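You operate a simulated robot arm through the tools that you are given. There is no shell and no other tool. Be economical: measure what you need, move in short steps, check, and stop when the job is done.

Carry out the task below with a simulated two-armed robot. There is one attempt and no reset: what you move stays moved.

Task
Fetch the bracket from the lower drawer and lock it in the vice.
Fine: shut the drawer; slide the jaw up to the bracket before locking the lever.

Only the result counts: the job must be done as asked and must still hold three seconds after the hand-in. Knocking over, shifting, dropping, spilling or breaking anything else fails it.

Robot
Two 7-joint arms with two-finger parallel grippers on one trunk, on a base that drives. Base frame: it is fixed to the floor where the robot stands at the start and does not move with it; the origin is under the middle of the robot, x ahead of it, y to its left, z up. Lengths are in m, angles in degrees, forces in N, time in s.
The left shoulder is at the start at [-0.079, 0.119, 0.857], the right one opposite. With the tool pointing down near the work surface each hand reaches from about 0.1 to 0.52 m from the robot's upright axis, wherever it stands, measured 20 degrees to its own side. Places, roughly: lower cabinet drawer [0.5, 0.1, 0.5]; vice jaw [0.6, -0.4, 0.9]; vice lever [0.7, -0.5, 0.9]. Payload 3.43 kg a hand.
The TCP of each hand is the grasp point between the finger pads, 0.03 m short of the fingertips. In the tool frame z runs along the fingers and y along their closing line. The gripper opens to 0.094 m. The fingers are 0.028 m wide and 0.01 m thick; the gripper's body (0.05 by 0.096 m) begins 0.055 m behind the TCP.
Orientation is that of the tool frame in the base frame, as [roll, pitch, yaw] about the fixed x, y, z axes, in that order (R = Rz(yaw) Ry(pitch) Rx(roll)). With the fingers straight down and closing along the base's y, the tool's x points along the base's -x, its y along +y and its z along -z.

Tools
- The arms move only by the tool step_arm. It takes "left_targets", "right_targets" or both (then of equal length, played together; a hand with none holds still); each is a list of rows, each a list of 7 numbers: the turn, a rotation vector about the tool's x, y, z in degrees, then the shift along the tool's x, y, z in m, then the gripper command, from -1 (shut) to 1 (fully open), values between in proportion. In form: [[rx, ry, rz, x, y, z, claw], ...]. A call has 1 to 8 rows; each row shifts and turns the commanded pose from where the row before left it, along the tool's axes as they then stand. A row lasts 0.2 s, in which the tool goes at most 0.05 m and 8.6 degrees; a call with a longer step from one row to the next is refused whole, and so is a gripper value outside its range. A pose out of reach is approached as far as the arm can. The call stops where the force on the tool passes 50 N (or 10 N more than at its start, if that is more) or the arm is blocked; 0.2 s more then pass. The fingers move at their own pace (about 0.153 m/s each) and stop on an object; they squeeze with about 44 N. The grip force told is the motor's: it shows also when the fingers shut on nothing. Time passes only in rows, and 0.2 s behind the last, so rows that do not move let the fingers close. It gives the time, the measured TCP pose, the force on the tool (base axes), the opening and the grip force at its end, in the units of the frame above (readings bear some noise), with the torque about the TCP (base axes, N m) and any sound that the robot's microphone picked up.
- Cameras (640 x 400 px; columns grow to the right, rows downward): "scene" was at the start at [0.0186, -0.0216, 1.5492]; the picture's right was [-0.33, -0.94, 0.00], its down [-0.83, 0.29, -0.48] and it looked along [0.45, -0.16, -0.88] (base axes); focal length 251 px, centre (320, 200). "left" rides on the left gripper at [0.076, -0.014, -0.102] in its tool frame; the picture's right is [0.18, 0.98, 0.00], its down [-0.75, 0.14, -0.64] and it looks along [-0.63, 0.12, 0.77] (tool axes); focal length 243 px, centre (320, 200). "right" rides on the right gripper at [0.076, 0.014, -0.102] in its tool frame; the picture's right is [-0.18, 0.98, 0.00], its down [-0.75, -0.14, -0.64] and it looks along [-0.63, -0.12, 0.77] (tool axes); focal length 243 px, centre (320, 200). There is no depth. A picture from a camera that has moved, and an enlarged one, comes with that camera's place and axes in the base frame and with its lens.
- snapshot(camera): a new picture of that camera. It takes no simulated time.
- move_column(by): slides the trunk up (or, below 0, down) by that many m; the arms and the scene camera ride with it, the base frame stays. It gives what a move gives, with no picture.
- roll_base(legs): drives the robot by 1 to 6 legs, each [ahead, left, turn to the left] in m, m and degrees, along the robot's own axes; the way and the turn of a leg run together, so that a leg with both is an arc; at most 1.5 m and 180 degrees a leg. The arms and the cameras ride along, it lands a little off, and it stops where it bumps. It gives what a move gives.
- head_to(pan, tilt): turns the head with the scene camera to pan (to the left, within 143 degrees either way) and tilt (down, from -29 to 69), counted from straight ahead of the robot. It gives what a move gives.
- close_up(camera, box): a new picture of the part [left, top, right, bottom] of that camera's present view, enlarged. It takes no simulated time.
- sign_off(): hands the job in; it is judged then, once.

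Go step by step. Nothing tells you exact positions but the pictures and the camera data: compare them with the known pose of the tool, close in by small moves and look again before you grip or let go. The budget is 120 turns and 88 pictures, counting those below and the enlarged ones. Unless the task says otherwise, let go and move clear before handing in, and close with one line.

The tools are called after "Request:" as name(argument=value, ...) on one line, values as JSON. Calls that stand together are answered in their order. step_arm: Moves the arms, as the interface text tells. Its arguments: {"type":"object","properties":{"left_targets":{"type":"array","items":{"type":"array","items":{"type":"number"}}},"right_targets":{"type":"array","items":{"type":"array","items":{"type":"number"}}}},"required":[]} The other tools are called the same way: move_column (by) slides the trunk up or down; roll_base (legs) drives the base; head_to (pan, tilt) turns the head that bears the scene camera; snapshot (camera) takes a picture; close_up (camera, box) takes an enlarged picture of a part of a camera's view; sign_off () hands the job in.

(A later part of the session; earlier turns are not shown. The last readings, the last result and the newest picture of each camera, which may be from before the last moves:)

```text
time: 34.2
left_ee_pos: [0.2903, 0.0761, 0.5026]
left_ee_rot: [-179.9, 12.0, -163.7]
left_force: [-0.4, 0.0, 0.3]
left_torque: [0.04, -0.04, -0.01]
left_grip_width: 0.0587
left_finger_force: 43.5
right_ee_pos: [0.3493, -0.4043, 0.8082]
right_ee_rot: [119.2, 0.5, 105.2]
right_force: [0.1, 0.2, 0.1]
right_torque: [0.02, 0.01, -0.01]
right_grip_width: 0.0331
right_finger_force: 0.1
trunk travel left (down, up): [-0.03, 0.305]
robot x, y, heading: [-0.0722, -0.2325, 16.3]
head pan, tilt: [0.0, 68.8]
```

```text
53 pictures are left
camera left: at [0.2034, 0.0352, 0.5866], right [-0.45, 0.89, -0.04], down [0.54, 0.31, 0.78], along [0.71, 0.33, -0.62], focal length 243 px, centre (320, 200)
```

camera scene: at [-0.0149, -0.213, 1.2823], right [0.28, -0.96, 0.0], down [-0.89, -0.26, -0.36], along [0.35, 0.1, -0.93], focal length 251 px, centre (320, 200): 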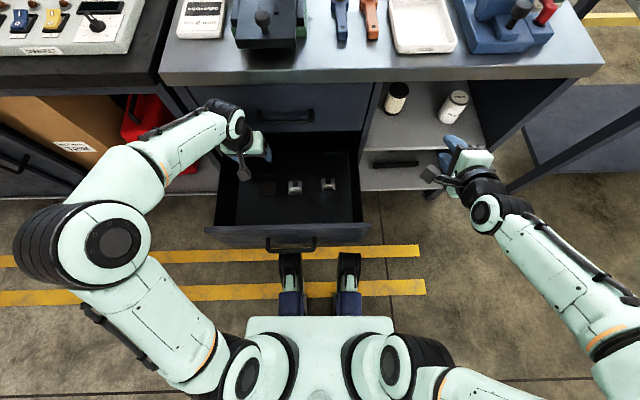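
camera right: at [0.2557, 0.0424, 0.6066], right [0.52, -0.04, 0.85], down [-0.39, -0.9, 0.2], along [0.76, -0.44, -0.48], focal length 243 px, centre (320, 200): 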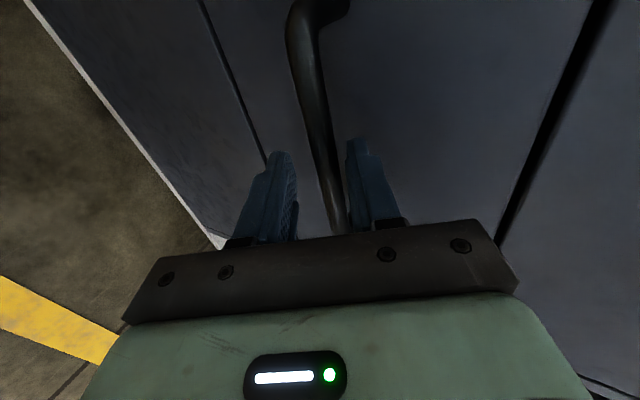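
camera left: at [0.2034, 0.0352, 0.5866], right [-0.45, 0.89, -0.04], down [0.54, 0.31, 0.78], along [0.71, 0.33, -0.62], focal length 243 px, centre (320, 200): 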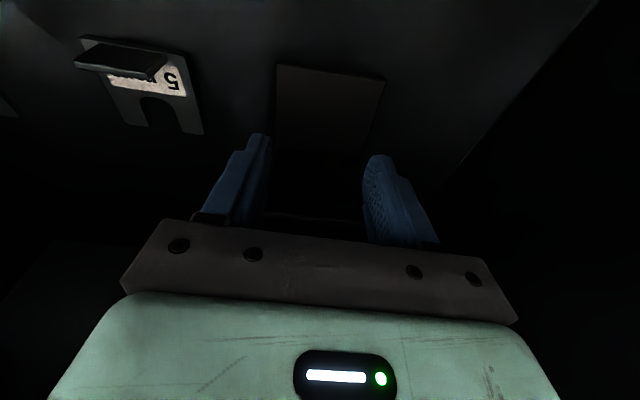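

The bracket is gripped at 59 mm. I lift it straight up, then up and slightly back.

Request:
step_arm(left_targets=[[0, 0, 0, -0.004, 0, -0.02, -1], [0, 0, 0, -0.0083, 0, -0.039, -1], [0, 0, 0, -0.0083, 0, -0.039, -1], [0, 0, 0, -0.0083, 0, -0.039, -1], [0, 0, 0, 0.0022, 0, -0.037, -1], [0, 0, 0, 0.0022, 0, -0.037, -1], [0, 0, 0, 0.0022, 0, -0.037, -1], [0, 0, 0, 0.0022, 0, -0.037, -1]])

Request:
snapshot(camera="left")

Request:
snapshot(camera="scene")

```text
time: 36.0
left_ee_pos: [0.2514, 0.0665, 0.7872]
left_ee_rot: [-180.0, 11.8, -163.7]
left_force: [0.6, -0.3, -1.7]
left_torque: [0.0, 0.0, 0.03]
left_grip_width: 0.0585
left_finger_force: 43.8
right_ee_pos: [0.3498, -0.4052, 0.8073]
right_ee_rot: [119.2, 0.5, 105.3]
right_force: [-0.5, 0.2, 0.3]
right_torque: [-0.02, 0.03, 0.0]
right_grip_width: 0.0332
right_finger_force: 0.1
trunk travel left (down, up): [-0.03, 0.305]
robot x, y, heading: [-0.0746, -0.2307, 16.1]
head pan, tilt: [0.0, 68.8]
```

```text
52 pictures are left
camera left: at [0.1641, 0.0245, 0.8706], right [-0.45, 0.89, -0.04], down [0.54, 0.31, 0.78], along [0.71, 0.33, -0.62], focal length 243 px, centre (320, 200)
```

left: 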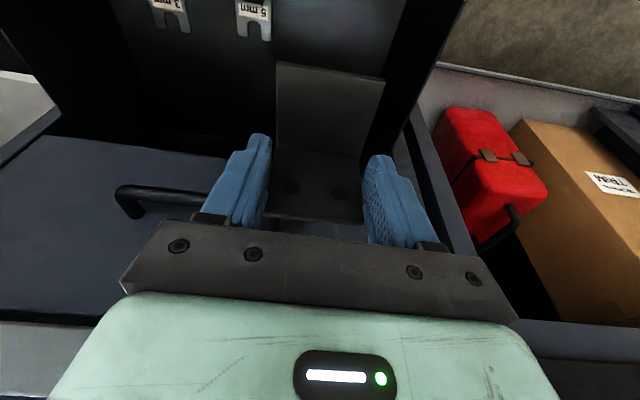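

```text
51 pictures are left
camera scene: at [-0.0153, -0.2131, 1.2823], right [0.28, -0.96, 0.0], down [-0.89, -0.26, -0.36], along [0.35, 0.1, -0.93], focal length 251 px, centre (320, 200)
```

scene: 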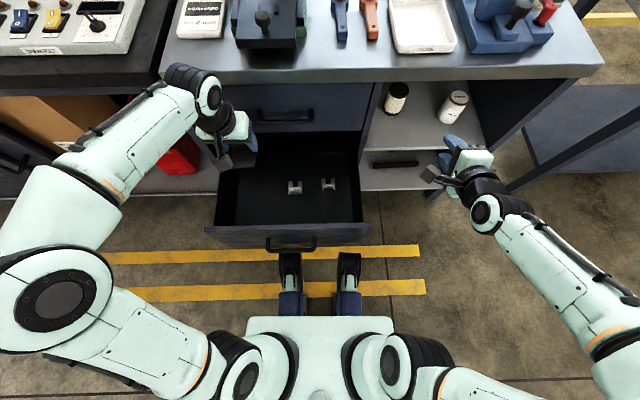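

The bracket is safely held. Next I raise the left hand with it, drive back and to the left, so that the right hand can push the drawer shut.

Request:
step_arm(left_targets=[[0, 0, 0, 0.0112, 0, -0.0433, -1], [0, 0, 0, 0.0112, 0, -0.0433, -1], [0, 0, 0, 0.0112, 0, -0.0433, -1], [0, 0, 0, 0.0112, 0, -0.0433, -1], [0, 0, 0, 0.0112, 0, -0.0433, -1]])

Request:
roll_base(legs=[[-0.25, 0, 0], [0, 0.2, 0]])

Request:
step_arm(right_targets=[[0, 0, 0, 0.03, -0.025, 0.02, -0.6], [0, 0, 0, 0.03, -0.025, 0.02, -1], [0, 0, 0, 0.03, -0.025, 0.02, -1], [0, 0, 0, 0.03, -0.025, 0.02, -1], [0, 0, 0, 0.03, -0.025, 0.02, -1], [0, 0, 0, 0.03, -0.025, 0.02, -1], [0, 0, 0, 0, -0.03, 0.015, -1]])

Request:
snapshot(camera="scene")

Request:
snapshot(camera="right")

```text
time: 37.2
left_ee_pos: [0.156, 0.0371, 0.9862]
left_ee_rot: [-180.0, 12.1, -163.7]
left_force: [0.3, 0.1, -2.3]
left_torque: [0.0, -0.01, -0.02]
left_grip_width: 0.0584
left_finger_force: 43.5
right_ee_pos: [0.3493, -0.4048, 0.8083]
right_ee_rot: [119.2, 0.5, 105.3]
right_force: [0.3, 0.6, -1.0]
right_torque: [0.0, 0.02, -0.01]
right_grip_width: 0.0332
right_finger_force: 0.2
trunk travel left (down, up): [-0.03, 0.305]
robot x, y, heading: [-0.0734, -0.226, 16.1]
head pan, tilt: [0.0, 68.8]
```

```text
time: 41.0
left_ee_pos: [-0.1382, 0.1593, 0.9862]
left_ee_rot: [180.0, 11.9, -163.5]
left_force: [0.4, 0.7, -2.7]
left_torque: [0.02, 0.0, -0.01]
left_grip_width: 0.0585
left_finger_force: 44.1
right_ee_pos: [0.0565, -0.282, 0.8072]
right_ee_rot: [119.2, 0.5, 105.5]
right_force: [-1.3, -0.2, -0.4]
right_torque: [0.02, 0.0, -0.02]
right_grip_width: 0.033
right_finger_force: 0.0
trunk travel left (down, up): [-0.03, 0.305]
robot x, y, heading: [-0.3665, -0.1069, 16.3]
head pan, tilt: [0.0, 68.8]
```

```text
time: 42.6
left_ee_pos: [-0.1381, 0.1589, 0.9843]
left_ee_rot: [180.0, 12.0, -163.5]
left_force: [1.0, -0.7, -2.1]
left_torque: [-0.04, 0.02, -0.01]
left_grip_width: 0.0585
left_finger_force: 44.1
right_ee_pos: [0.0365, -0.1008, 0.583]
right_ee_rot: [119.1, 0.5, 105.5]
right_force: [0.5, 0.2, -0.4]
right_torque: [0.0, -0.01, -0.02]
right_grip_width: 0.0
right_finger_force: 33.0
trunk travel left (down, up): [-0.03, 0.305]
robot x, y, heading: [-0.3656, -0.1111, 16.6]
head pan, tilt: [0.0, 68.8]
```

```text
50 pictures are left
camera scene: at [-0.3093, -0.0915, 1.2823], right [0.28, -0.96, 0.0], down [-0.89, -0.26, -0.36], along [0.35, 0.1, -0.93], focal length 251 px, centre (320, 200)
```

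scene: 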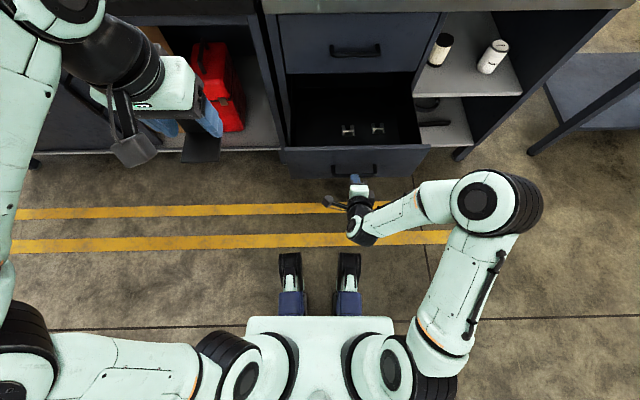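

```text
49 pictures are left
camera right: at [-0.064, -0.049, 0.6443], right [0.51, -0.04, 0.86], down [-0.41, -0.89, 0.2], along [0.76, -0.45, -0.47], focal length 243 px, centre (320, 200)
```

right: 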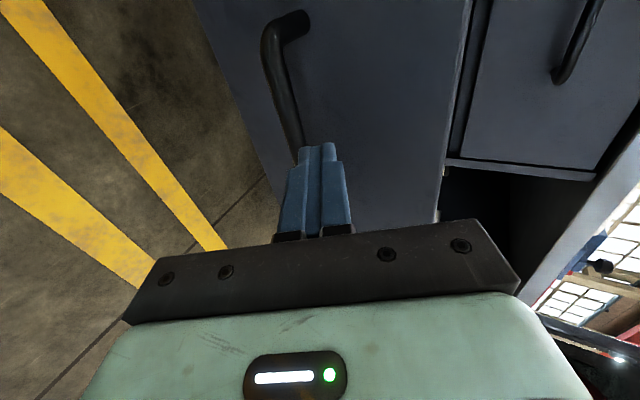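

The closed right fingers point at the drawer front just above the handle. I drive forward to push the drawer in.

Request:
roll_base(legs=[[0.3, 0, 0]])

Request:
snapshot(camera="scene")

```text
time: 44.6
left_ee_pos: [0.1488, 0.2449, 0.9865]
left_ee_rot: [180.0, 12.0, -163.3]
left_force: [0.9, 0.7, -2.2]
left_torque: [0.01, 0.05, -0.01]
left_grip_width: 0.0584
left_finger_force: 44.5
right_ee_pos: [0.3246, -0.0145, 0.5832]
right_ee_rot: [119.2, 0.5, 105.7]
right_force: [-0.1, 1.0, 0.2]
right_torque: [-0.02, 0.01, 0.02]
right_grip_width: 0.0001
right_finger_force: 32.9
trunk travel left (down, up): [-0.03, 0.305]
robot x, y, heading: [-0.0786, -0.0225, 16.6]
head pan, tilt: [0.0, 68.8]
```

```text
48 pictures are left
camera scene: at [-0.0216, -0.0057, 1.2823], right [0.29, -0.96, 0.0], down [-0.89, -0.27, -0.36], along [0.35, 0.1, -0.93], focal length 251 px, centre (320, 200)
```

scene: 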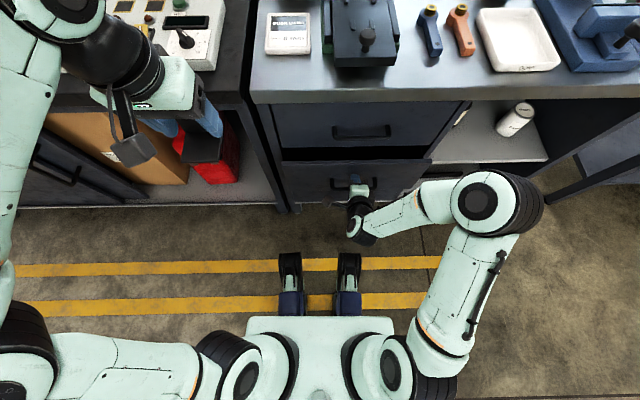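

The drawer is nearly shut. I finish with arm steps under the force guard.

Request:
step_arm(right_targets=[[0, 0, 0, 0, 0.0075, 0.013, -1], [0, 0, 0, 0, 0.0075, 0.013, -1], [0, 0, 0, 0, 0.0075, 0.013, -1], [0, 0, 0, 0, 0.005, 0.0087, -1], [0, 0, 0, 0, 0.005, 0.0087, -1], [0, 0, 0, 0, 0.005, 0.0087, -1]])

Request:
snapshot(camera="scene")

```text
time: 46.0
left_ee_pos: [0.1455, 0.2438, 0.987]
left_ee_rot: [179.9, 12.0, -163.4]
left_force: [0.0, -0.6, -2.7]
left_torque: [-0.04, 0.06, 0.02]
left_grip_width: 0.0585
left_finger_force: 43.8
right_ee_pos: [0.3822, 0.0032, 0.5843]
right_ee_rot: [119.5, 0.6, 105.9]
right_force: [-24.4, -13.5, 18.1]
right_torque: [0.23, -0.3, 0.2]
right_grip_width: 0.0001
right_finger_force: 32.7
trunk travel left (down, up): [-0.03, 0.305]
robot x, y, heading: [-0.0773, -0.0279, 16.3]
head pan, tilt: [0.0, 68.8]
stopped in row 6 (right hand): the force on the tool passed its limit at 62 N (the readings are from after the stop); the commanded pose is now the measured one
```

```text
47 pictures are left
camera scene: at [-0.0256, -0.0074, 1.2826], right [0.28, -0.96, 0.0], down [-0.89, -0.26, -0.36], along [0.35, 0.1, -0.93], focal length 251 px, centre (320, 200)
```

scene: 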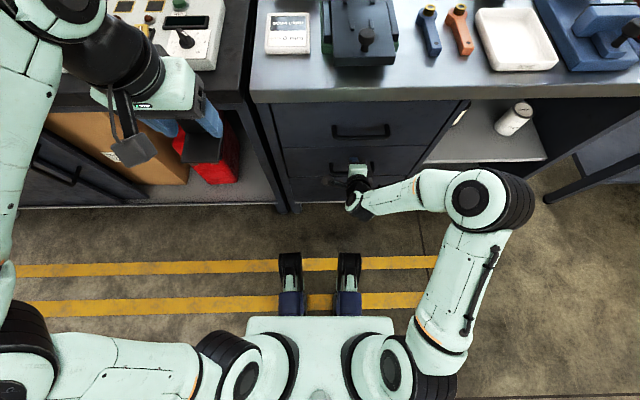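

The drawer hit its end stop, shut. I retract the right hand, raise the trunk, and drive over to the vice.

Request:
step_arm(right_targets=[[0, 0, 0, 0, -0.02, -0.0346, -1], [0, 0, 0, 0, -0.02, -0.0346, -1], [0, 0, 0, 0, -0.02, -0.0346, -1]])

Request:
roll_base(legs=[[-0.1, 0, 0], [0, -0.6, 0]])

Request:
move_column(by=0.25)

Request:
head_to(pan=0, tilt=50)

Request:
snapshot(camera="scene")

```text
time: 46.8
left_ee_pos: [0.1473, 0.2458, 0.9862]
left_ee_rot: [-179.9, 12.0, -163.4]
left_force: [-0.5, 0.7, -2.2]
left_torque: [0.01, 0.03, -0.01]
left_grip_width: 0.0585
left_finger_force: 44.2
right_ee_pos: [0.2774, -0.0252, 0.5802]
right_ee_rot: [119.8, 0.6, 105.9]
right_force: [0.3, -0.4, -0.2]
right_torque: [0.0, -0.02, -0.02]
right_grip_width: 0.0
right_finger_force: 32.6
right hand out of reach, approached as far as the arm can: row 3
trunk travel left (down, up): [-0.03, 0.305]
robot x, y, heading: [-0.0787, -0.0227, 16.8]
head pan, tilt: [0.0, 68.8]
```

```text
time: 53.3
left_ee_pos: [0.2246, -0.3637, 0.9864]
left_ee_rot: [179.9, 12.0, -163.4]
left_force: [0.4, -0.7, -2.2]
left_torque: [0.03, 0.02, -0.01]
left_grip_width: 0.0586
left_finger_force: 44.2
right_ee_pos: [0.3523, -0.6324, 0.5802]
right_ee_rot: [119.7, 0.5, 105.8]
right_force: [-0.2, 0.1, 0.2]
right_torque: [0.01, 0.0, -0.04]
right_grip_width: 0.0
right_finger_force: 32.6
trunk travel left (down, up): [-0.03, 0.305]
robot x, y, heading: [-0.0021, -0.6268, 16.4]
head pan, tilt: [0.0, 68.8]
```

```text
time: 55.9
left_ee_pos: [0.2254, -0.3635, 1.2355]
left_ee_rot: [180.0, 12.0, -163.5]
left_force: [0.8, 0.2, -3.7]
left_torque: [0.01, 0.0, -0.03]
left_grip_width: 0.0585
left_finger_force: 43.8
right_ee_pos: [0.3599, -0.6312, 0.835]
right_ee_rot: [119.3, 0.7, 105.7]
right_force: [0.5, 0.9, -1.2]
right_torque: [0.02, -0.02, 0.0]
right_grip_width: 0.0
right_finger_force: 32.2
trunk travel left (down, up): [-0.28, 0.055]
robot x, y, heading: [-0.005, -0.6291, 16.4]
head pan, tilt: [0.0, 68.8]
```

```text
time: 56.7
left_ee_pos: [0.2243, -0.3623, 1.2363]
left_ee_rot: [180.0, 12.1, -163.4]
left_force: [-0.1, 0.6, -3.4]
left_torque: [0.0, 0.03, 0.02]
left_grip_width: 0.0586
left_finger_force: 44.6
right_ee_pos: [0.3608, -0.631, 0.8351]
right_ee_rot: [119.3, 0.7, 105.8]
right_force: [-0.2, 0.4, -0.2]
right_torque: [0.0, 0.04, 0.02]
right_grip_width: 0.0
right_finger_force: 33.5
trunk travel left (down, up): [-0.28, 0.055]
robot x, y, heading: [-0.0052, -0.6324, 16.8]
head pan, tilt: [0.0, 50.0]
```

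```text
46 pictures are left
camera scene: at [0.0311, -0.6204, 1.5634], right [0.28, -0.96, 0.0], down [-0.74, -0.22, -0.64], along [0.62, 0.18, -0.77], focal length 251 px, centre (320, 200)
```

scene: 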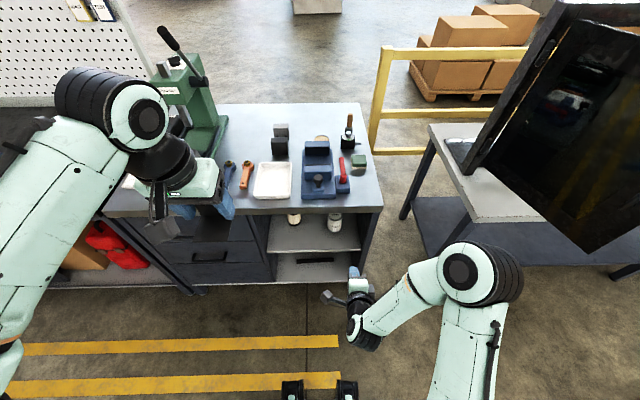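

The vice is now straight ahead in clear view. I enlarge it and check the drawer.

Request:
close_up(camera="scene", box=[280, 125, 376, 205])

Request:
close_up(camera="scene", box=[150, 190, 310, 300])

```text
5.00 times, centred on (328, 165) of scene
camera zoom: at [0.0311, -0.6204, 1.5634], right [0.28, -0.96, 0.0], down [-0.74, -0.22, -0.64], along [0.62, 0.18, -0.77], focal length 1253 px, centre (280, 375)
```

zoom: 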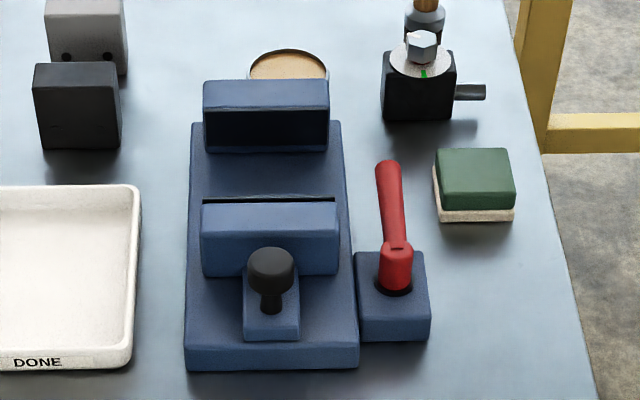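

```text
3.64 times, centred on (230, 245) of scene
camera zoom: at [0.0311, -0.6204, 1.5634], right [0.28, -0.96, 0.0], down [-0.74, -0.22, -0.64], along [0.62, 0.18, -0.77], focal length 911 px, centre (647, 36)
```

zoom: 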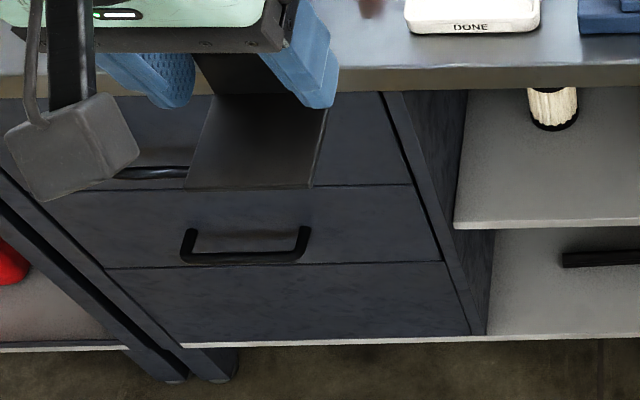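

The drawer is shut. The vice has its fixed jaw far, moving jaw with black knob near, and the red lever to the right; the gap is roughly 0.1 m. I raise the trunk fully and look down to see how far my base sticks out before driving in.

Request:
move_column(by=0.05)

Request:
head_to(pan=0, tilt=69)

Request:
snapshot(camera="scene")

```text
time: 57.6
left_ee_pos: [0.225, -0.3629, 1.285]
left_ee_rot: [179.9, 12.1, -163.4]
left_force: [0.6, 0.6, -3.0]
left_torque: [0.03, 0.01, -0.02]
left_grip_width: 0.0585
left_finger_force: 44.5
right_ee_pos: [0.4018, -0.6178, 0.9164]
right_ee_rot: [115.6, 0.6, 105.6]
right_force: [-0.3, -0.2, -0.2]
right_torque: [0.04, -0.02, 0.04]
right_grip_width: 0.0
right_finger_force: 33.1
trunk travel left (down, up): [-0.33, 0.005]
robot x, y, heading: [0.0015, -0.632, 16.6]
head pan, tilt: [0.0, 50.0]
```

```text
time: 58.4
left_ee_pos: [0.2247, -0.3625, 1.2851]
left_ee_rot: [180.0, 12.0, -163.5]
left_force: [-0.1, -0.5, -2.9]
left_torque: [-0.03, -0.01, 0.02]
left_grip_width: 0.0584
left_finger_force: 44.3
right_ee_pos: [0.4015, -0.6186, 0.9142]
right_ee_rot: [115.6, 0.5, 105.6]
right_force: [-0.1, 0.3, -0.6]
right_torque: [0.0, 0.02, -0.02]
right_grip_width: 0.0001
right_finger_force: 32.6
trunk travel left (down, up): [-0.33, 0.005]
robot x, y, heading: [-0.0022, -0.6251, 16.2]
head pan, tilt: [0.0, 68.8]
```

```text
43 pictures are left
camera scene: at [0.0104, -0.6265, 1.5948], right [0.28, -0.96, 0.0], down [-0.89, -0.26, -0.36], along [0.35, 0.1, -0.93], focal length 251 px, centre (320, 200)
```

scene: 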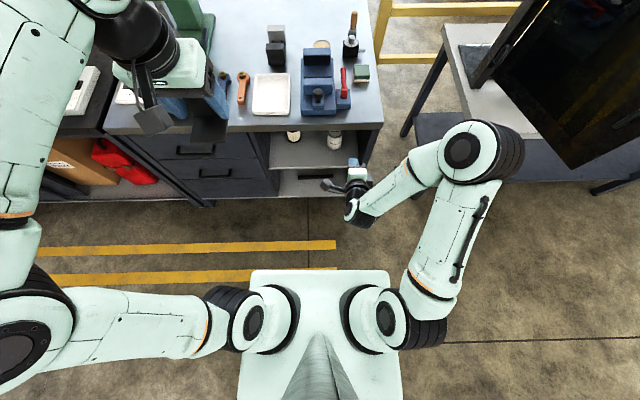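

The base does not stick out past the torso, so I can go close. I retract and raise the right hand a bit, then drive so the vice is within the left arm's best reach.

Request:
step_arm(right_targets=[[0, 0, 0, 0, 0.016, -0.032, -1], [0, 0, 0, 0, 0.016, -0.032, -1], [0, 0, 0, 0, 0.016, -0.032, -1], [0, 0, 0, 0, 0.03, -0.02, -1], [0, 0, 0, 0, 0.03, -0.02, -1]])

Request:
roll_base(legs=[[0, -0.14, 0], [0.29, 0, 0]])

Request:
snapshot(camera="scene")

Request:
snapshot(camera="left")

```text
time: 59.6
left_ee_pos: [0.2244, -0.3631, 1.2852]
left_ee_rot: [-179.9, 11.9, -163.5]
left_force: [0.8, -0.8, -3.1]
left_torque: [0.01, 0.04, 0.0]
left_grip_width: 0.0583
left_finger_force: 44.0
right_ee_pos: [0.3773, -0.5962, 1.0702]
right_ee_rot: [115.6, 0.5, 105.5]
right_force: [0.0, 0.0, -0.3]
right_torque: [0.01, 0.01, 0.02]
right_grip_width: 0.0
right_finger_force: 33.1
right hand out of reach, approached as far as the arm can: row 1, 2, 3
trunk travel left (down, up): [-0.33, 0.005]
robot x, y, heading: [-0.0025, -0.6307, 16.6]
head pan, tilt: [0.0, 68.8]
```

```text
time: 63.1
left_ee_pos: [0.5414, -0.4157, 1.2859]
left_ee_rot: [-179.9, 12.0, -163.5]
left_force: [0.3, 0.0, -2.5]
left_torque: [-0.01, 0.01, 0.0]
left_grip_width: 0.0584
left_finger_force: 44.2
right_ee_pos: [0.6973, -0.6484, 1.0703]
right_ee_rot: [115.7, 0.6, 105.7]
right_force: [0.5, -0.2, 0.6]
right_torque: [-0.01, -0.01, 0.03]
right_grip_width: 0.0001
right_finger_force: 33.4
trunk travel left (down, up): [-0.33, 0.005]
robot x, y, heading: [0.318, -0.6823, 16.3]
head pan, tilt: [0.0, 68.8]
```

```text
42 pictures are left
camera scene: at [0.3279, -0.6788, 1.5946], right [0.28, -0.96, 0.0], down [-0.89, -0.26, -0.36], along [0.35, 0.1, -0.93], focal length 251 px, centre (320, 200)
```

scene: 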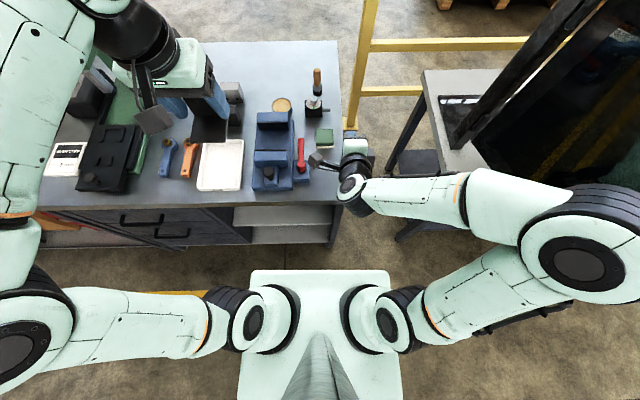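

```text
41 pictures are left
camera left: at [0.4546, -0.457, 1.3699], right [-0.45, 0.89, -0.04], down [0.54, 0.31, 0.78], along [0.71, 0.33, -0.62], focal length 243 px, centre (320, 200)
```

left: 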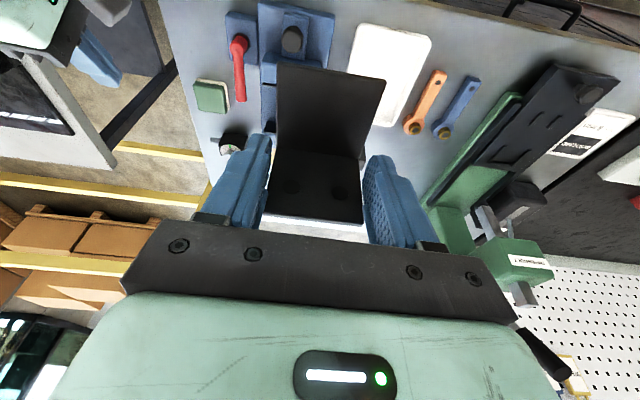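

I take an enlarged near-overhead view of the vice to fix its jaws accurately.

Request:
close_up(camera="scene", box=[235, 95, 345, 200])

```text
3.81 times, centred on (290, 148) of scene
camera zoom: at [0.3279, -0.6788, 1.5946], right [0.28, -0.96, 0.0], down [-0.89, -0.26, -0.36], along [0.35, 0.1, -0.93], focal length 955 px, centre (434, 400)
```

zoom: 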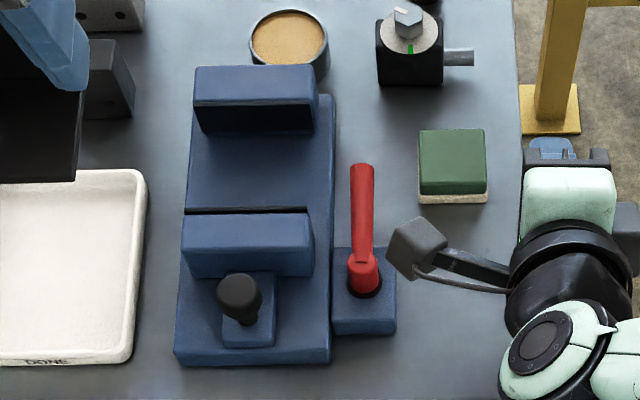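

The fixed-jaw face is at bench depth 0.635, the moving jaw at 0.533, bed z≈0.910, jaw tops z≈0.953, centre line l≈-0.598. I bring the bracket over the gap, 4 cm above the jaws.

Request:
step_arm(left_targets=[[0, 0, -0.125, -0.0182, -0.0059, 0.0366, -1], [0, 0, -0.125, -0.0182, -0.0059, 0.0366, -1], [0, 0, -0.125, -0.0182, -0.0059, 0.0366, -1], [0, 0, -0.125, -0.0182, -0.0059, 0.0366, -1], [0, 0, -0.125, -0.0182, -0.0059, 0.0366, -1], [0, 0, -0.125, -0.0182, -0.0059, 0.0366, -1], [0, 0, -0.125, -0.0182, -0.0059, 0.0366, -1], [0, 0, -0.125, -0.0182, -0.0059, 0.0366, -1]])

Request:
snapshot(camera="left")

Request:
close_up(camera="scene", box=[215, 80, 345, 200])

```text
time: 64.9
left_ee_pos: [0.7529, -0.4016, 1.0281]
left_ee_rot: [-179.8, 12.0, -162.5]
left_force: [0.3, -0.5, -2.5]
left_torque: [0.01, 0.01, -0.03]
left_grip_width: 0.0586
left_finger_force: 44.2
right_ee_pos: [0.6979, -0.6484, 1.0712]
right_ee_rot: [115.6, 0.5, 105.7]
right_force: [0.0, 0.4, 0.1]
right_torque: [-0.02, 0.01, 0.02]
right_grip_width: 0.0
right_finger_force: 33.1
trunk travel left (down, up): [-0.33, 0.005]
robot x, y, heading: [0.318, -0.6826, 16.5]
head pan, tilt: [0.0, 68.8]
```

```text
39 pictures are left
camera left: at [0.6658, -0.4436, 1.1133], right [-0.47, 0.88, -0.04], down [0.53, 0.32, 0.78], along [0.71, 0.34, -0.62], focal length 243 px, centre (320, 200)
```

left: 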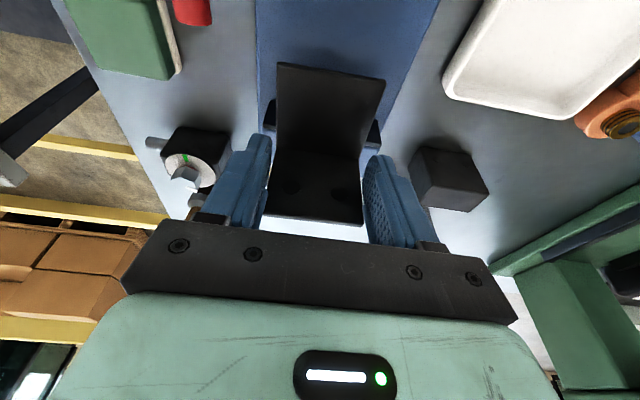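

```text
3.33 times, centred on (280, 140) of scene
camera zoom: at [0.3295, -0.6785, 1.5948], right [0.28, -0.96, 0.0], down [-0.89, -0.26, -0.36], along [0.35, 0.1, -0.93], focal length 835 px, centre (453, 400)
```

zoom: 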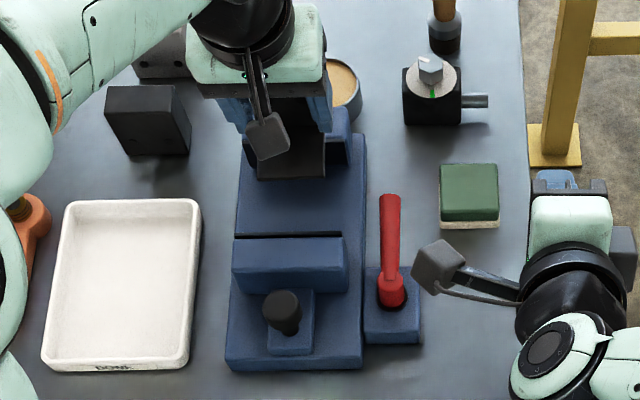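

The bracket sits centred over the gap with its back about 8 mm from the fixed jaw. I shift back 6 mm while lowering into the gap, then look.

Request:
step_arm(left_targets=[[0, 0, 0, 0.0085, 0, 0.012, -1], [0, 0, 0, 0.004, 0.001, 0.018, -1], [0, 0, 0, 0.004, 0, 0.016, -1], [0, 0, 0, 0.003, 0, 0.014, -1], [0, 0, 0, 0, 0, 0, -1]])

Request:
close_up(camera="scene", box=[215, 80, 345, 200])

Request:
snapshot(camera="left")

```text
time: 66.1
left_ee_pos: [0.7445, -0.4041, 0.9664]
left_ee_rot: [-179.8, 12.0, -162.5]
left_force: [0.2, 0.5, -1.9]
left_torque: [-0.02, 0.03, 0.0]
left_grip_width: 0.0582
left_finger_force: 43.9
right_ee_pos: [0.6979, -0.649, 1.0694]
right_ee_rot: [115.5, 0.5, 105.8]
right_force: [0.1, 0.4, -0.3]
right_torque: [0.05, -0.01, 0.01]
right_grip_width: 0.0001
right_finger_force: 32.8
trunk travel left (down, up): [-0.33, 0.005]
robot x, y, heading: [0.316, -0.6756, 16.4]
head pan, tilt: [0.0, 68.8]
```

```text
3.33 times, centred on (280, 140) of scene
camera zoom: at [0.3282, -0.6787, 1.5948], right [0.28, -0.96, 0.0], down [-0.89, -0.26, -0.36], along [0.35, 0.1, -0.93], focal length 835 px, centre (453, 400)
```

zoom: 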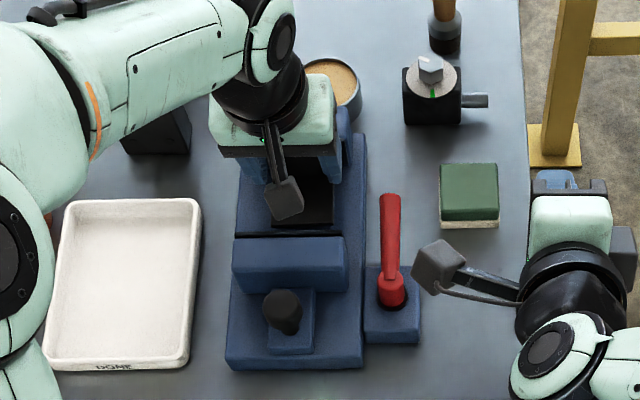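

```text
36 pictures are left
camera left: at [0.658, -0.4458, 1.0507], right [-0.47, 0.88, -0.04], down [0.53, 0.32, 0.78], along [0.71, 0.34, -0.62], focal length 243 px, centre (320, 200)
```

left: 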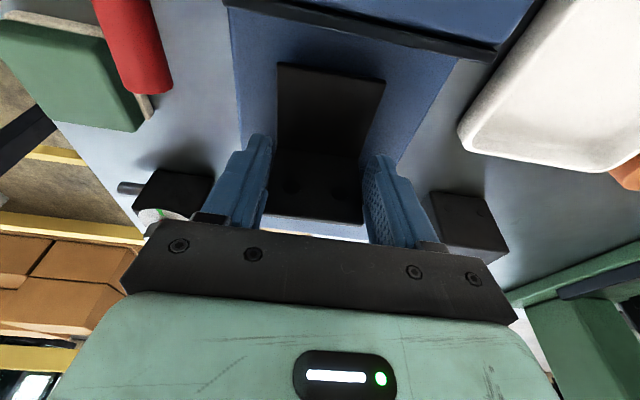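

No contact so far; I lower in small steps until the bracket touches the bed.

Request:
step_arm(left_targets=[[0, 0, 0, 0.001, 0, 0.005, -1], [0, 0, 0, 0.001, 0, 0.005, -1], [0, 0, 0, 0, 0, 0, -1]])

Request:
step_arm(left_targets=[[0, 0, 0, 0.0006, 0, 0.003, -1], [0, 0, 0, 0, 0, 0, -1]])

Request:
step_arm(left_targets=[[0, 0, 0, 0.0006, 0, 0.003, -1], [0, 0, 0, 0, 0, 0, -1]])

```text
time: 66.9
left_ee_pos: [0.7457, -0.4031, 0.9592]
left_ee_rot: [-179.7, 12.4, -162.5]
left_force: [-1.8, 1.3, 19.2]
left_torque: [-0.12, 0.73, 0.05]
left_grip_width: 0.0583
left_finger_force: 44.0
right_ee_pos: [0.6961, -0.6483, 1.0722]
right_ee_rot: [115.5, 0.6, 105.8]
right_force: [0.5, -0.5, 0.2]
right_torque: [0.0, 0.0, 0.0]
right_grip_width: 0.0001
right_finger_force: 33.0
trunk travel left (down, up): [-0.33, 0.005]
robot x, y, heading: [0.3164, -0.68, 16.5]
head pan, tilt: [0.0, 68.8]
```

```text
time: 67.5
left_ee_pos: [0.745, -0.4032, 0.9566]
left_ee_rot: [-179.6, 12.6, -162.5]
left_force: [-0.8, 3.3, 30.1]
left_torque: [0.32, -0.63, 0.05]
left_grip_width: 0.0591
left_finger_force: 43.8
right_ee_pos: [0.6963, -0.6495, 1.0705]
right_ee_rot: [115.5, 0.5, 105.6]
right_force: [0.1, -0.7, 0.6]
right_torque: [-0.01, 0.0, -0.01]
right_grip_width: 0.0
right_finger_force: 32.7
trunk travel left (down, up): [-0.33, 0.005]
robot x, y, heading: [0.3123, -0.6819, 16.5]
head pan, tilt: [0.0, 68.8]
```

```text
time: 68.1
left_ee_pos: [0.7452, -0.4024, 0.9523]
left_ee_rot: [-179.7, 12.5, -162.4]
left_force: [1.7, 1.2, 30.2]
left_torque: [0.28, -0.67, 0.0]
left_grip_width: 0.0586
left_finger_force: 44.0
right_ee_pos: [0.6954, -0.6503, 1.0701]
right_ee_rot: [115.6, 0.6, 105.7]
right_force: [0.1, -1.3, -0.4]
right_torque: [0.0, 0.01, -0.01]
right_grip_width: 0.0
right_finger_force: 32.4
trunk travel left (down, up): [-0.33, 0.005]
robot x, y, heading: [0.3151, -0.6816, 16.6]
head pan, tilt: [0.0, 68.8]
```

It's on the bed (30 N down). I check before releasing.

Request:
close_up(camera="left", box=[200, 0, 460, 240])

```text
1.67 times, centred on (330, 120) of left
camera zoom: at [0.6576, -0.4461, 1.0373], right [-0.47, 0.88, -0.04], down [0.53, 0.32, 0.79], along [0.71, 0.34, -0.61], focal length 404 px, centre (303, 333)
```

zoom: 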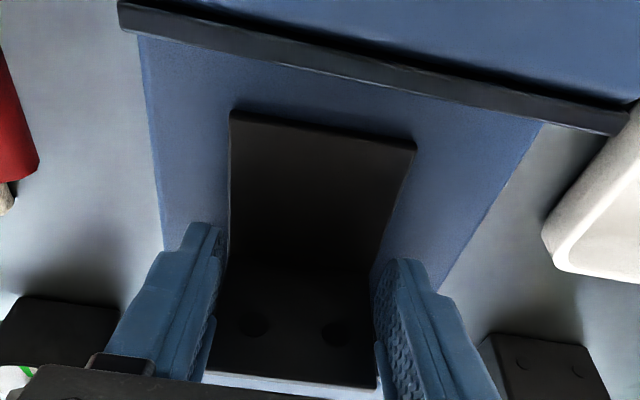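

The bracket rests flat on the bed between the jaws. I ease off, release, and retreat along the tool axis.

Request:
step_arm(left_targets=[[0, 0, 0, -0.001, 0, -0.005, -1], [0, 0, 0, 0, 0, 0, 0.2], [0, 0, 0, 0, 0, 0, 0.7], [0, 0, 0, 0, 0, 0, 0.7], [0, 0, 0, -0.006, 0, -0.03, 0.7], [0, 0, 0, 0, 0, -0.045, 0.7], [0, 0, 0, 0, 0, -0.045, 0.7], [0, 0, 0, 0, 0, -0.045, 0.7]])

Request:
close_up(camera="scene", box=[215, 80, 345, 200])

Request:
snapshot(camera="left")

```text
time: 69.9
left_ee_pos: [0.7157, -0.4097, 1.1194]
left_ee_rot: [-179.8, 12.0, -162.6]
left_force: [0.6, 0.2, 0.1]
left_torque: [-0.01, 0.02, -0.01]
left_grip_width: 0.0799
left_finger_force: 0.0
right_ee_pos: [0.6963, -0.6498, 1.0707]
right_ee_rot: [115.6, 0.4, 105.6]
right_force: [-0.5, -0.7, -0.1]
right_torque: [-0.02, 0.01, -0.01]
right_grip_width: 0.0
right_finger_force: 33.0
trunk travel left (down, up): [-0.33, 0.005]
robot x, y, heading: [0.3177, -0.683, 16.3]
head pan, tilt: [0.0, 68.8]
```

```text
3.33 times, centred on (280, 140) of scene
camera zoom: at [0.3276, -0.679, 1.5948], right [0.28, -0.96, 0.0], down [-0.89, -0.26, -0.36], along [0.35, 0.1, -0.93], focal length 835 px, centre (453, 400)
```

zoom: 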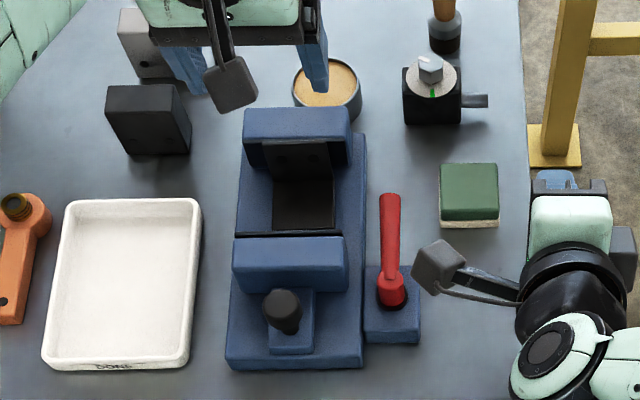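

```text
33 pictures are left
camera left: at [0.6299, -0.4543, 1.2036], right [-0.47, 0.88, -0.04], down [0.53, 0.32, 0.78], along [0.71, 0.34, -0.62], focal length 243 px, centre (320, 200)
```

left: 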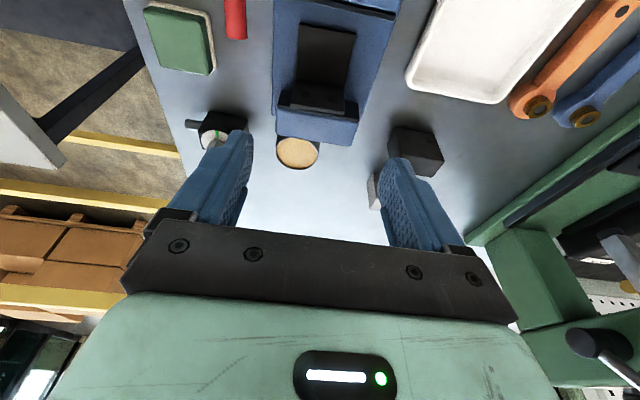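

The bracket stands on its own between the jaws. Next the left hand takes the jaw's knob (cap about [0.60, -0.44], z 0.95–0.97); I move above it and look.

Request:
step_arm(left_targets=[[0, 0, 0, 0.0339, -0.001, 0.0209, 0.5], [0, 0, 0, 0.0339, -0.001, 0.0209, 0.5], [0, 0, 0, 0.0339, -0.001, 0.0209, 0.5], [0, 0, 0, 0.0339, -0.001, 0.0209, 0.5], [0, 0, 0, 0, 0, 0, 0.5]])

Request:
snapshot(camera="left")

Request:
close_up(camera="scene", box=[215, 80, 345, 200])

```text
time: 71.1
left_ee_pos: [0.6084, -0.4489, 1.0086]
left_ee_rot: [-179.8, 12.0, -162.4]
left_force: [0.5, 0.6, 0.4]
left_torque: [0.0, -0.02, 0.01]
left_grip_width: 0.0706
left_finger_force: 0.1
right_ee_pos: [0.6981, -0.6496, 1.0703]
right_ee_rot: [115.6, 0.6, 105.6]
right_force: [-0.6, 0.3, -1.0]
right_torque: [0.01, 0.01, -0.01]
right_grip_width: 0.0002
right_finger_force: 32.9
trunk travel left (down, up): [-0.33, 0.005]
robot x, y, heading: [0.3145, -0.6839, 16.5]
head pan, tilt: [0.0, 68.8]
```

```text
32 pictures are left
camera left: at [0.5209, -0.4917, 1.0932], right [-0.47, 0.88, -0.04], down [0.53, 0.32, 0.78], along [0.71, 0.34, -0.62], focal length 243 px, centre (320, 200)
```

left: 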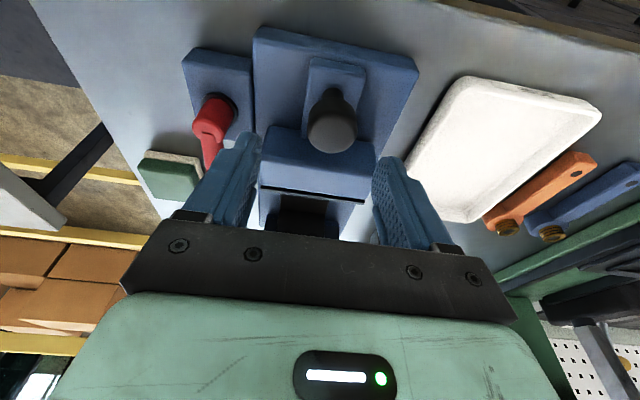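

```text
3.33 times, centred on (280, 140) of scene
camera zoom: at [0.3286, -0.6788, 1.5948], right [0.28, -0.96, 0.0], down [-0.89, -0.26, -0.36], along [0.35, 0.1, -0.93], focal length 835 px, centre (453, 400)
```

zoom: 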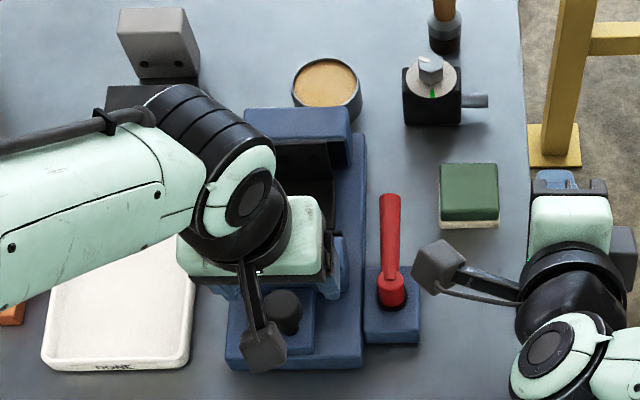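

The knob is nearly under the grasp point. I go down over it and close.

Request:
step_arm(left_targets=[[0, 0, 0, 0.0075, 0.004, 0.022, 0.5], [0, 0, 0, 0.007, 0, 0.022, 0.5], [0, 0, 0, 0, 0, 0, 0.5], [0, 0, 0, 0, 0, 0, -1], [0, 0, 0, 0, 0, 0, -1], [0, 0, 0, 0, 0, 0, -1]])

Request:
snapshot(camera="left")

```text
time: 72.5
left_ee_pos: [0.6014, -0.4452, 0.9633]
left_ee_rot: [-179.8, 12.0, -162.4]
left_force: [-2.6, 8.2, 0.3]
left_torque: [0.3, -0.3, 0.16]
left_grip_width: 0.0313
left_finger_force: 44.7
right_ee_pos: [0.6972, -0.6476, 1.0709]
right_ee_rot: [115.6, 0.6, 105.8]
right_force: [-0.2, -0.5, -0.2]
right_torque: [-0.02, -0.01, -0.03]
right_grip_width: 0.0002
right_finger_force: 33.2
trunk travel left (down, up): [-0.33, 0.005]
robot x, y, heading: [0.3156, -0.6847, 16.6]
head pan, tilt: [0.0, 68.8]
```

```text
30 pictures are left
camera left: at [0.5145, -0.4885, 1.0474], right [-0.47, 0.88, -0.04], down [0.53, 0.32, 0.78], along [0.7, 0.34, -0.62], focal length 243 px, centre (320, 200)
```

left: 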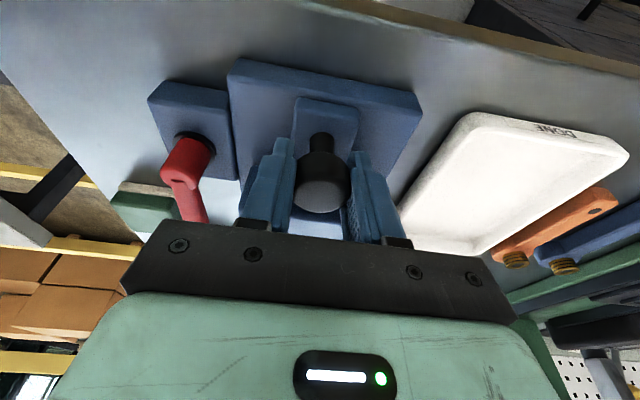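

The knob is gripped. I slide the jaw forward in small steps.

Request:
step_arm(left_targets=[[0, 0, 0, -0.0068, 0, 0.0015, -1], [0, 0, 0, -0.0068, 0, 0.0015, -1], [0, 0, 0, -0.0068, 0, 0.0015, -1], [0, 0, 0, 0, 0, 0, -1]])

Request:
close_up(camera="scene", box=[215, 80, 345, 200])

```text
time: 73.5
left_ee_pos: [0.622, -0.4387, 0.9635]
left_ee_rot: [-179.8, 12.1, -162.4]
left_force: [-5.5, 15.5, 10.5]
left_torque: [0.05, 1.09, 0.03]
left_grip_width: 0.0314
left_finger_force: 45.2
right_ee_pos: [0.697, -0.6478, 1.0708]
right_ee_rot: [115.6, 0.6, 105.7]
right_force: [-0.3, 0.7, -0.7]
right_torque: [0.0, -0.01, -0.01]
right_grip_width: 0.0
right_finger_force: 33.1
trunk travel left (down, up): [-0.33, 0.005]
robot x, y, heading: [0.3185, -0.6814, 16.5]
head pan, tilt: [0.0, 68.8]
```

```text
3.33 times, centred on (280, 140) of scene
camera zoom: at [0.327, -0.6768, 1.5949], right [0.28, -0.96, 0.0], down [-0.89, -0.27, -0.36], along [0.35, 0.1, -0.93], focal length 835 px, centre (453, 400)
```

zoom: 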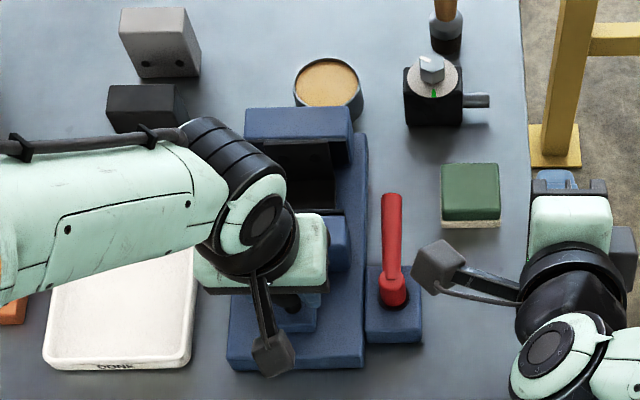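

The jaw slides freely. I continue towards the bracket.

Request:
step_arm(left_targets=[[0, 0, 0, -0.0068, 0.001, 0.0013, -1], [0, 0, 0, -0.005, 0, 0.001, -1], [0, 0, 0, -0.003, 0, 0.0006, -1], [0, 0, 0, 0, 0, 0, -1]])

Request:
step_arm(left_targets=[[0, 0, 0, -0.003, 0, 0.0006, -1], [0, 0, 0, -0.003, 0, 0.0006, -1], [0, 0, 0, 0, 0, 0, -1]])

Request:
step_arm(left_targets=[[0, 0, 0, -0.003, 0, 0.0006, -1], [0, 0, 0, -0.003, 0, 0.0006, -1], [0, 0, 0, 0, 0, 0, -1]])

Request:
close_up(camera="scene", box=[215, 80, 345, 200])

```text
time: 74.5
left_ee_pos: [0.6363, -0.4338, 0.963]
left_ee_rot: [-179.7, 12.1, -162.6]
left_force: [-7.4, 13.6, 15.3]
left_torque: [-0.02, 0.64, 0.01]
left_grip_width: 0.0319
left_finger_force: 45.2
right_ee_pos: [0.6962, -0.6486, 1.0714]
right_ee_rot: [115.4, 0.6, 105.7]
right_force: [-0.8, 0.8, 0.4]
right_torque: [-0.03, 0.03, -0.02]
right_grip_width: 0.0
right_finger_force: 33.1
trunk travel left (down, up): [-0.33, 0.005]
robot x, y, heading: [0.3167, -0.6826, 16.4]
head pan, tilt: [0.0, 68.8]
```

```text
time: 75.3
left_ee_pos: [0.6383, -0.4337, 0.9631]
left_ee_rot: [-179.7, 12.0, -162.5]
left_force: [-21.5, 9.6, 17.7]
left_torque: [0.19, -0.41, -0.02]
left_grip_width: 0.0313
left_finger_force: 44.6
right_ee_pos: [0.6942, -0.6478, 1.0709]
right_ee_rot: [115.4, 0.6, 105.7]
right_force: [0.3, -0.5, -0.1]
right_torque: [0.01, -0.07, -0.01]
right_grip_width: 0.0
right_finger_force: 33.0
trunk travel left (down, up): [-0.33, 0.005]
robot x, y, heading: [0.316, -0.6822, 16.5]
head pan, tilt: [0.0, 68.8]
```

```text
time: 76.1
left_ee_pos: [0.642, -0.4326, 0.9611]
left_ee_rot: [-179.9, 11.4, -162.5]
left_force: [-34.4, -3.0, 7.1]
left_torque: [-0.17, 0.23, 0.04]
left_grip_width: 0.0315
left_finger_force: 44.5
right_ee_pos: [0.692, -0.6492, 1.0714]
right_ee_rot: [115.4, 0.6, 105.7]
right_force: [-0.2, -0.8, -0.6]
right_torque: [0.01, 0.0, -0.01]
right_grip_width: 0.0
right_finger_force: 33.0
trunk travel left (down, up): [-0.33, 0.005]
robot x, y, heading: [0.3162, -0.6832, 16.2]
head pan, tilt: [0.0, 68.8]
```

```text
3.33 times, centred on (280, 140) of scene
camera zoom: at [0.3221, -0.6796, 1.5947], right [0.28, -0.96, 0.0], down [-0.89, -0.26, -0.37], along [0.35, 0.1, -0.93], focal length 835 px, centre (453, 400)
```

zoom: 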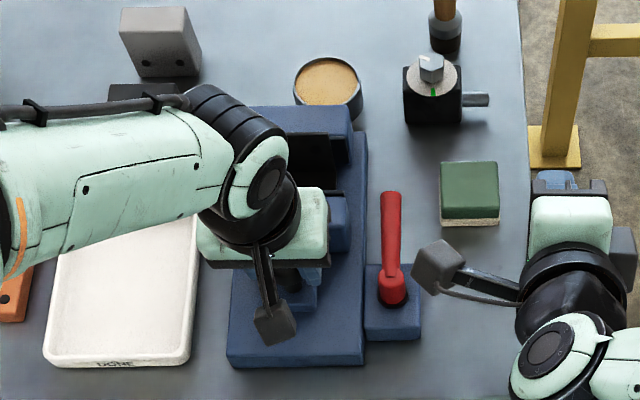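

The jaw now presses the bracket with about 35 N and has moved 42 mm, matching full contact. I release the knob, withdraw the left hand and look.

Request:
step_arm(left_targets=[[0, 0, 0, 0, 0, 0, -0.1], [0, 0, 0, 0, 0, 0, 0.5], [0, 0, 0, 0, 0, 0, 0.5], [0, 0, 0, 0, 0, -0.04, 0.5], [0, 0, 0, 0, 0, -0.045, 0.5], [0, 0, 0, 0, 0.02, -0.045, 0.5], [0, 0, 0, 0, 0.045, -0.02, 0.5], [0, 0, 0, 0, 0.045, -0.01, 0.5]])

Request:
step_arm(left_targets=[[0, 0, 0, 0.02, 0.04, -0.01, 0], [0, 0, 0, 0.02, 0.04, -0.01, 0], [0, 0, 0, 0.02, 0.04, 0, 0]])

Request:
close_up(camera="scene", box=[240, 90, 350, 200])

```text
time: 77.9
left_ee_pos: [0.5825, -0.3349, 1.1178]
left_ee_rot: [-179.8, 12.0, -162.4]
left_force: [0.1, 0.3, -0.4]
left_torque: [-0.04, 0.01, 0.03]
left_grip_width: 0.0706
left_finger_force: 0.1
right_ee_pos: [0.696, -0.6489, 1.0705]
right_ee_rot: [115.6, 0.5, 105.8]
right_force: [-0.2, -0.8, 0.2]
right_torque: [0.04, 0.0, 0.01]
right_grip_width: 0.0
right_finger_force: 33.1
trunk travel left (down, up): [-0.33, 0.005]
robot x, y, heading: [0.315, -0.6821, 16.3]
head pan, tilt: [0.0, 68.8]
```

```text
time: 78.7
left_ee_pos: [0.4872, -0.2389, 1.1246]
left_ee_rot: [-179.6, 12.0, -162.5]
left_force: [0.0, 0.7, 0.1]
left_torque: [0.0, -0.01, 0.01]
left_grip_width: 0.0469
left_finger_force: 0.0
right_ee_pos: [0.6961, -0.6472, 1.071]
right_ee_rot: [115.6, 0.6, 105.7]
right_force: [-0.4, 0.3, 0.1]
right_torque: [0.0, 0.03, 0.0]
right_grip_width: 0.0
right_finger_force: 33.4
trunk travel left (down, up): [-0.33, 0.005]
robot x, y, heading: [0.3181, -0.6822, 16.5]
head pan, tilt: [0.0, 68.8]
```

```text
3.64 times, centred on (295, 145) of scene
camera zoom: at [0.3276, -0.6782, 1.5948], right [0.28, -0.96, 0.0], down [-0.89, -0.26, -0.36], along [0.35, 0.1, -0.93], focal length 911 px, centre (411, 400)
```

zoom: 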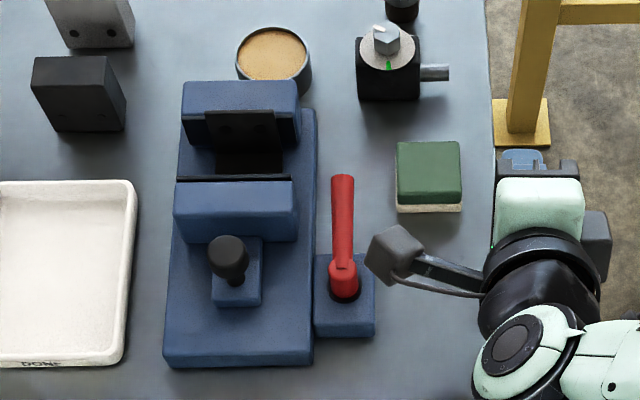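

The bracket looks snug between both jaws; I enlarge it to be sure, along with the lever.

Request:
close_up(camera="scene", box=[284, 108, 334, 160])

Request:
snapshot(camera="right")

```text
7.69 times, centred on (309, 134) of scene
camera zoom: at [0.3276, -0.6782, 1.5948], right [0.28, -0.96, 0.0], down [-0.89, -0.26, -0.36], along [0.35, 0.1, -0.93], focal length 1928 px, centre (405, 708)
```

zoom: 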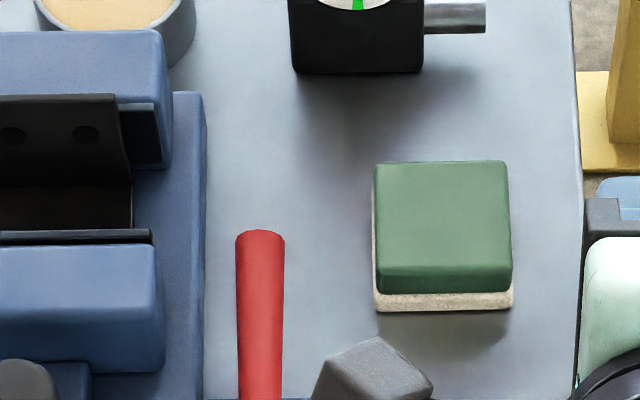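

```text
25 pictures are left
camera right: at [0.5916, -0.5976, 1.1267], right [0.46, -0.05, 0.89], down [-0.41, -0.9, 0.16], along [0.79, -0.44, -0.43], focal length 243 px, centre (320, 200)
```

right: 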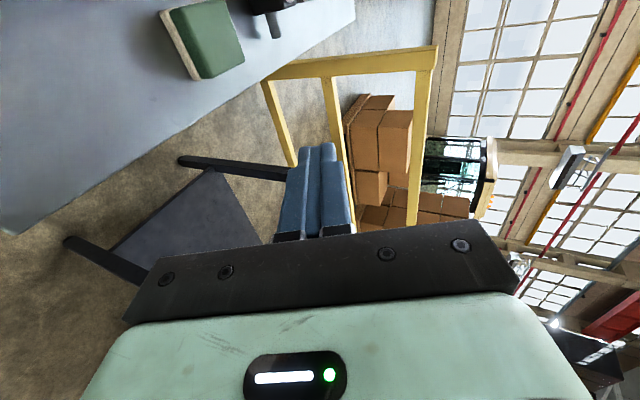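

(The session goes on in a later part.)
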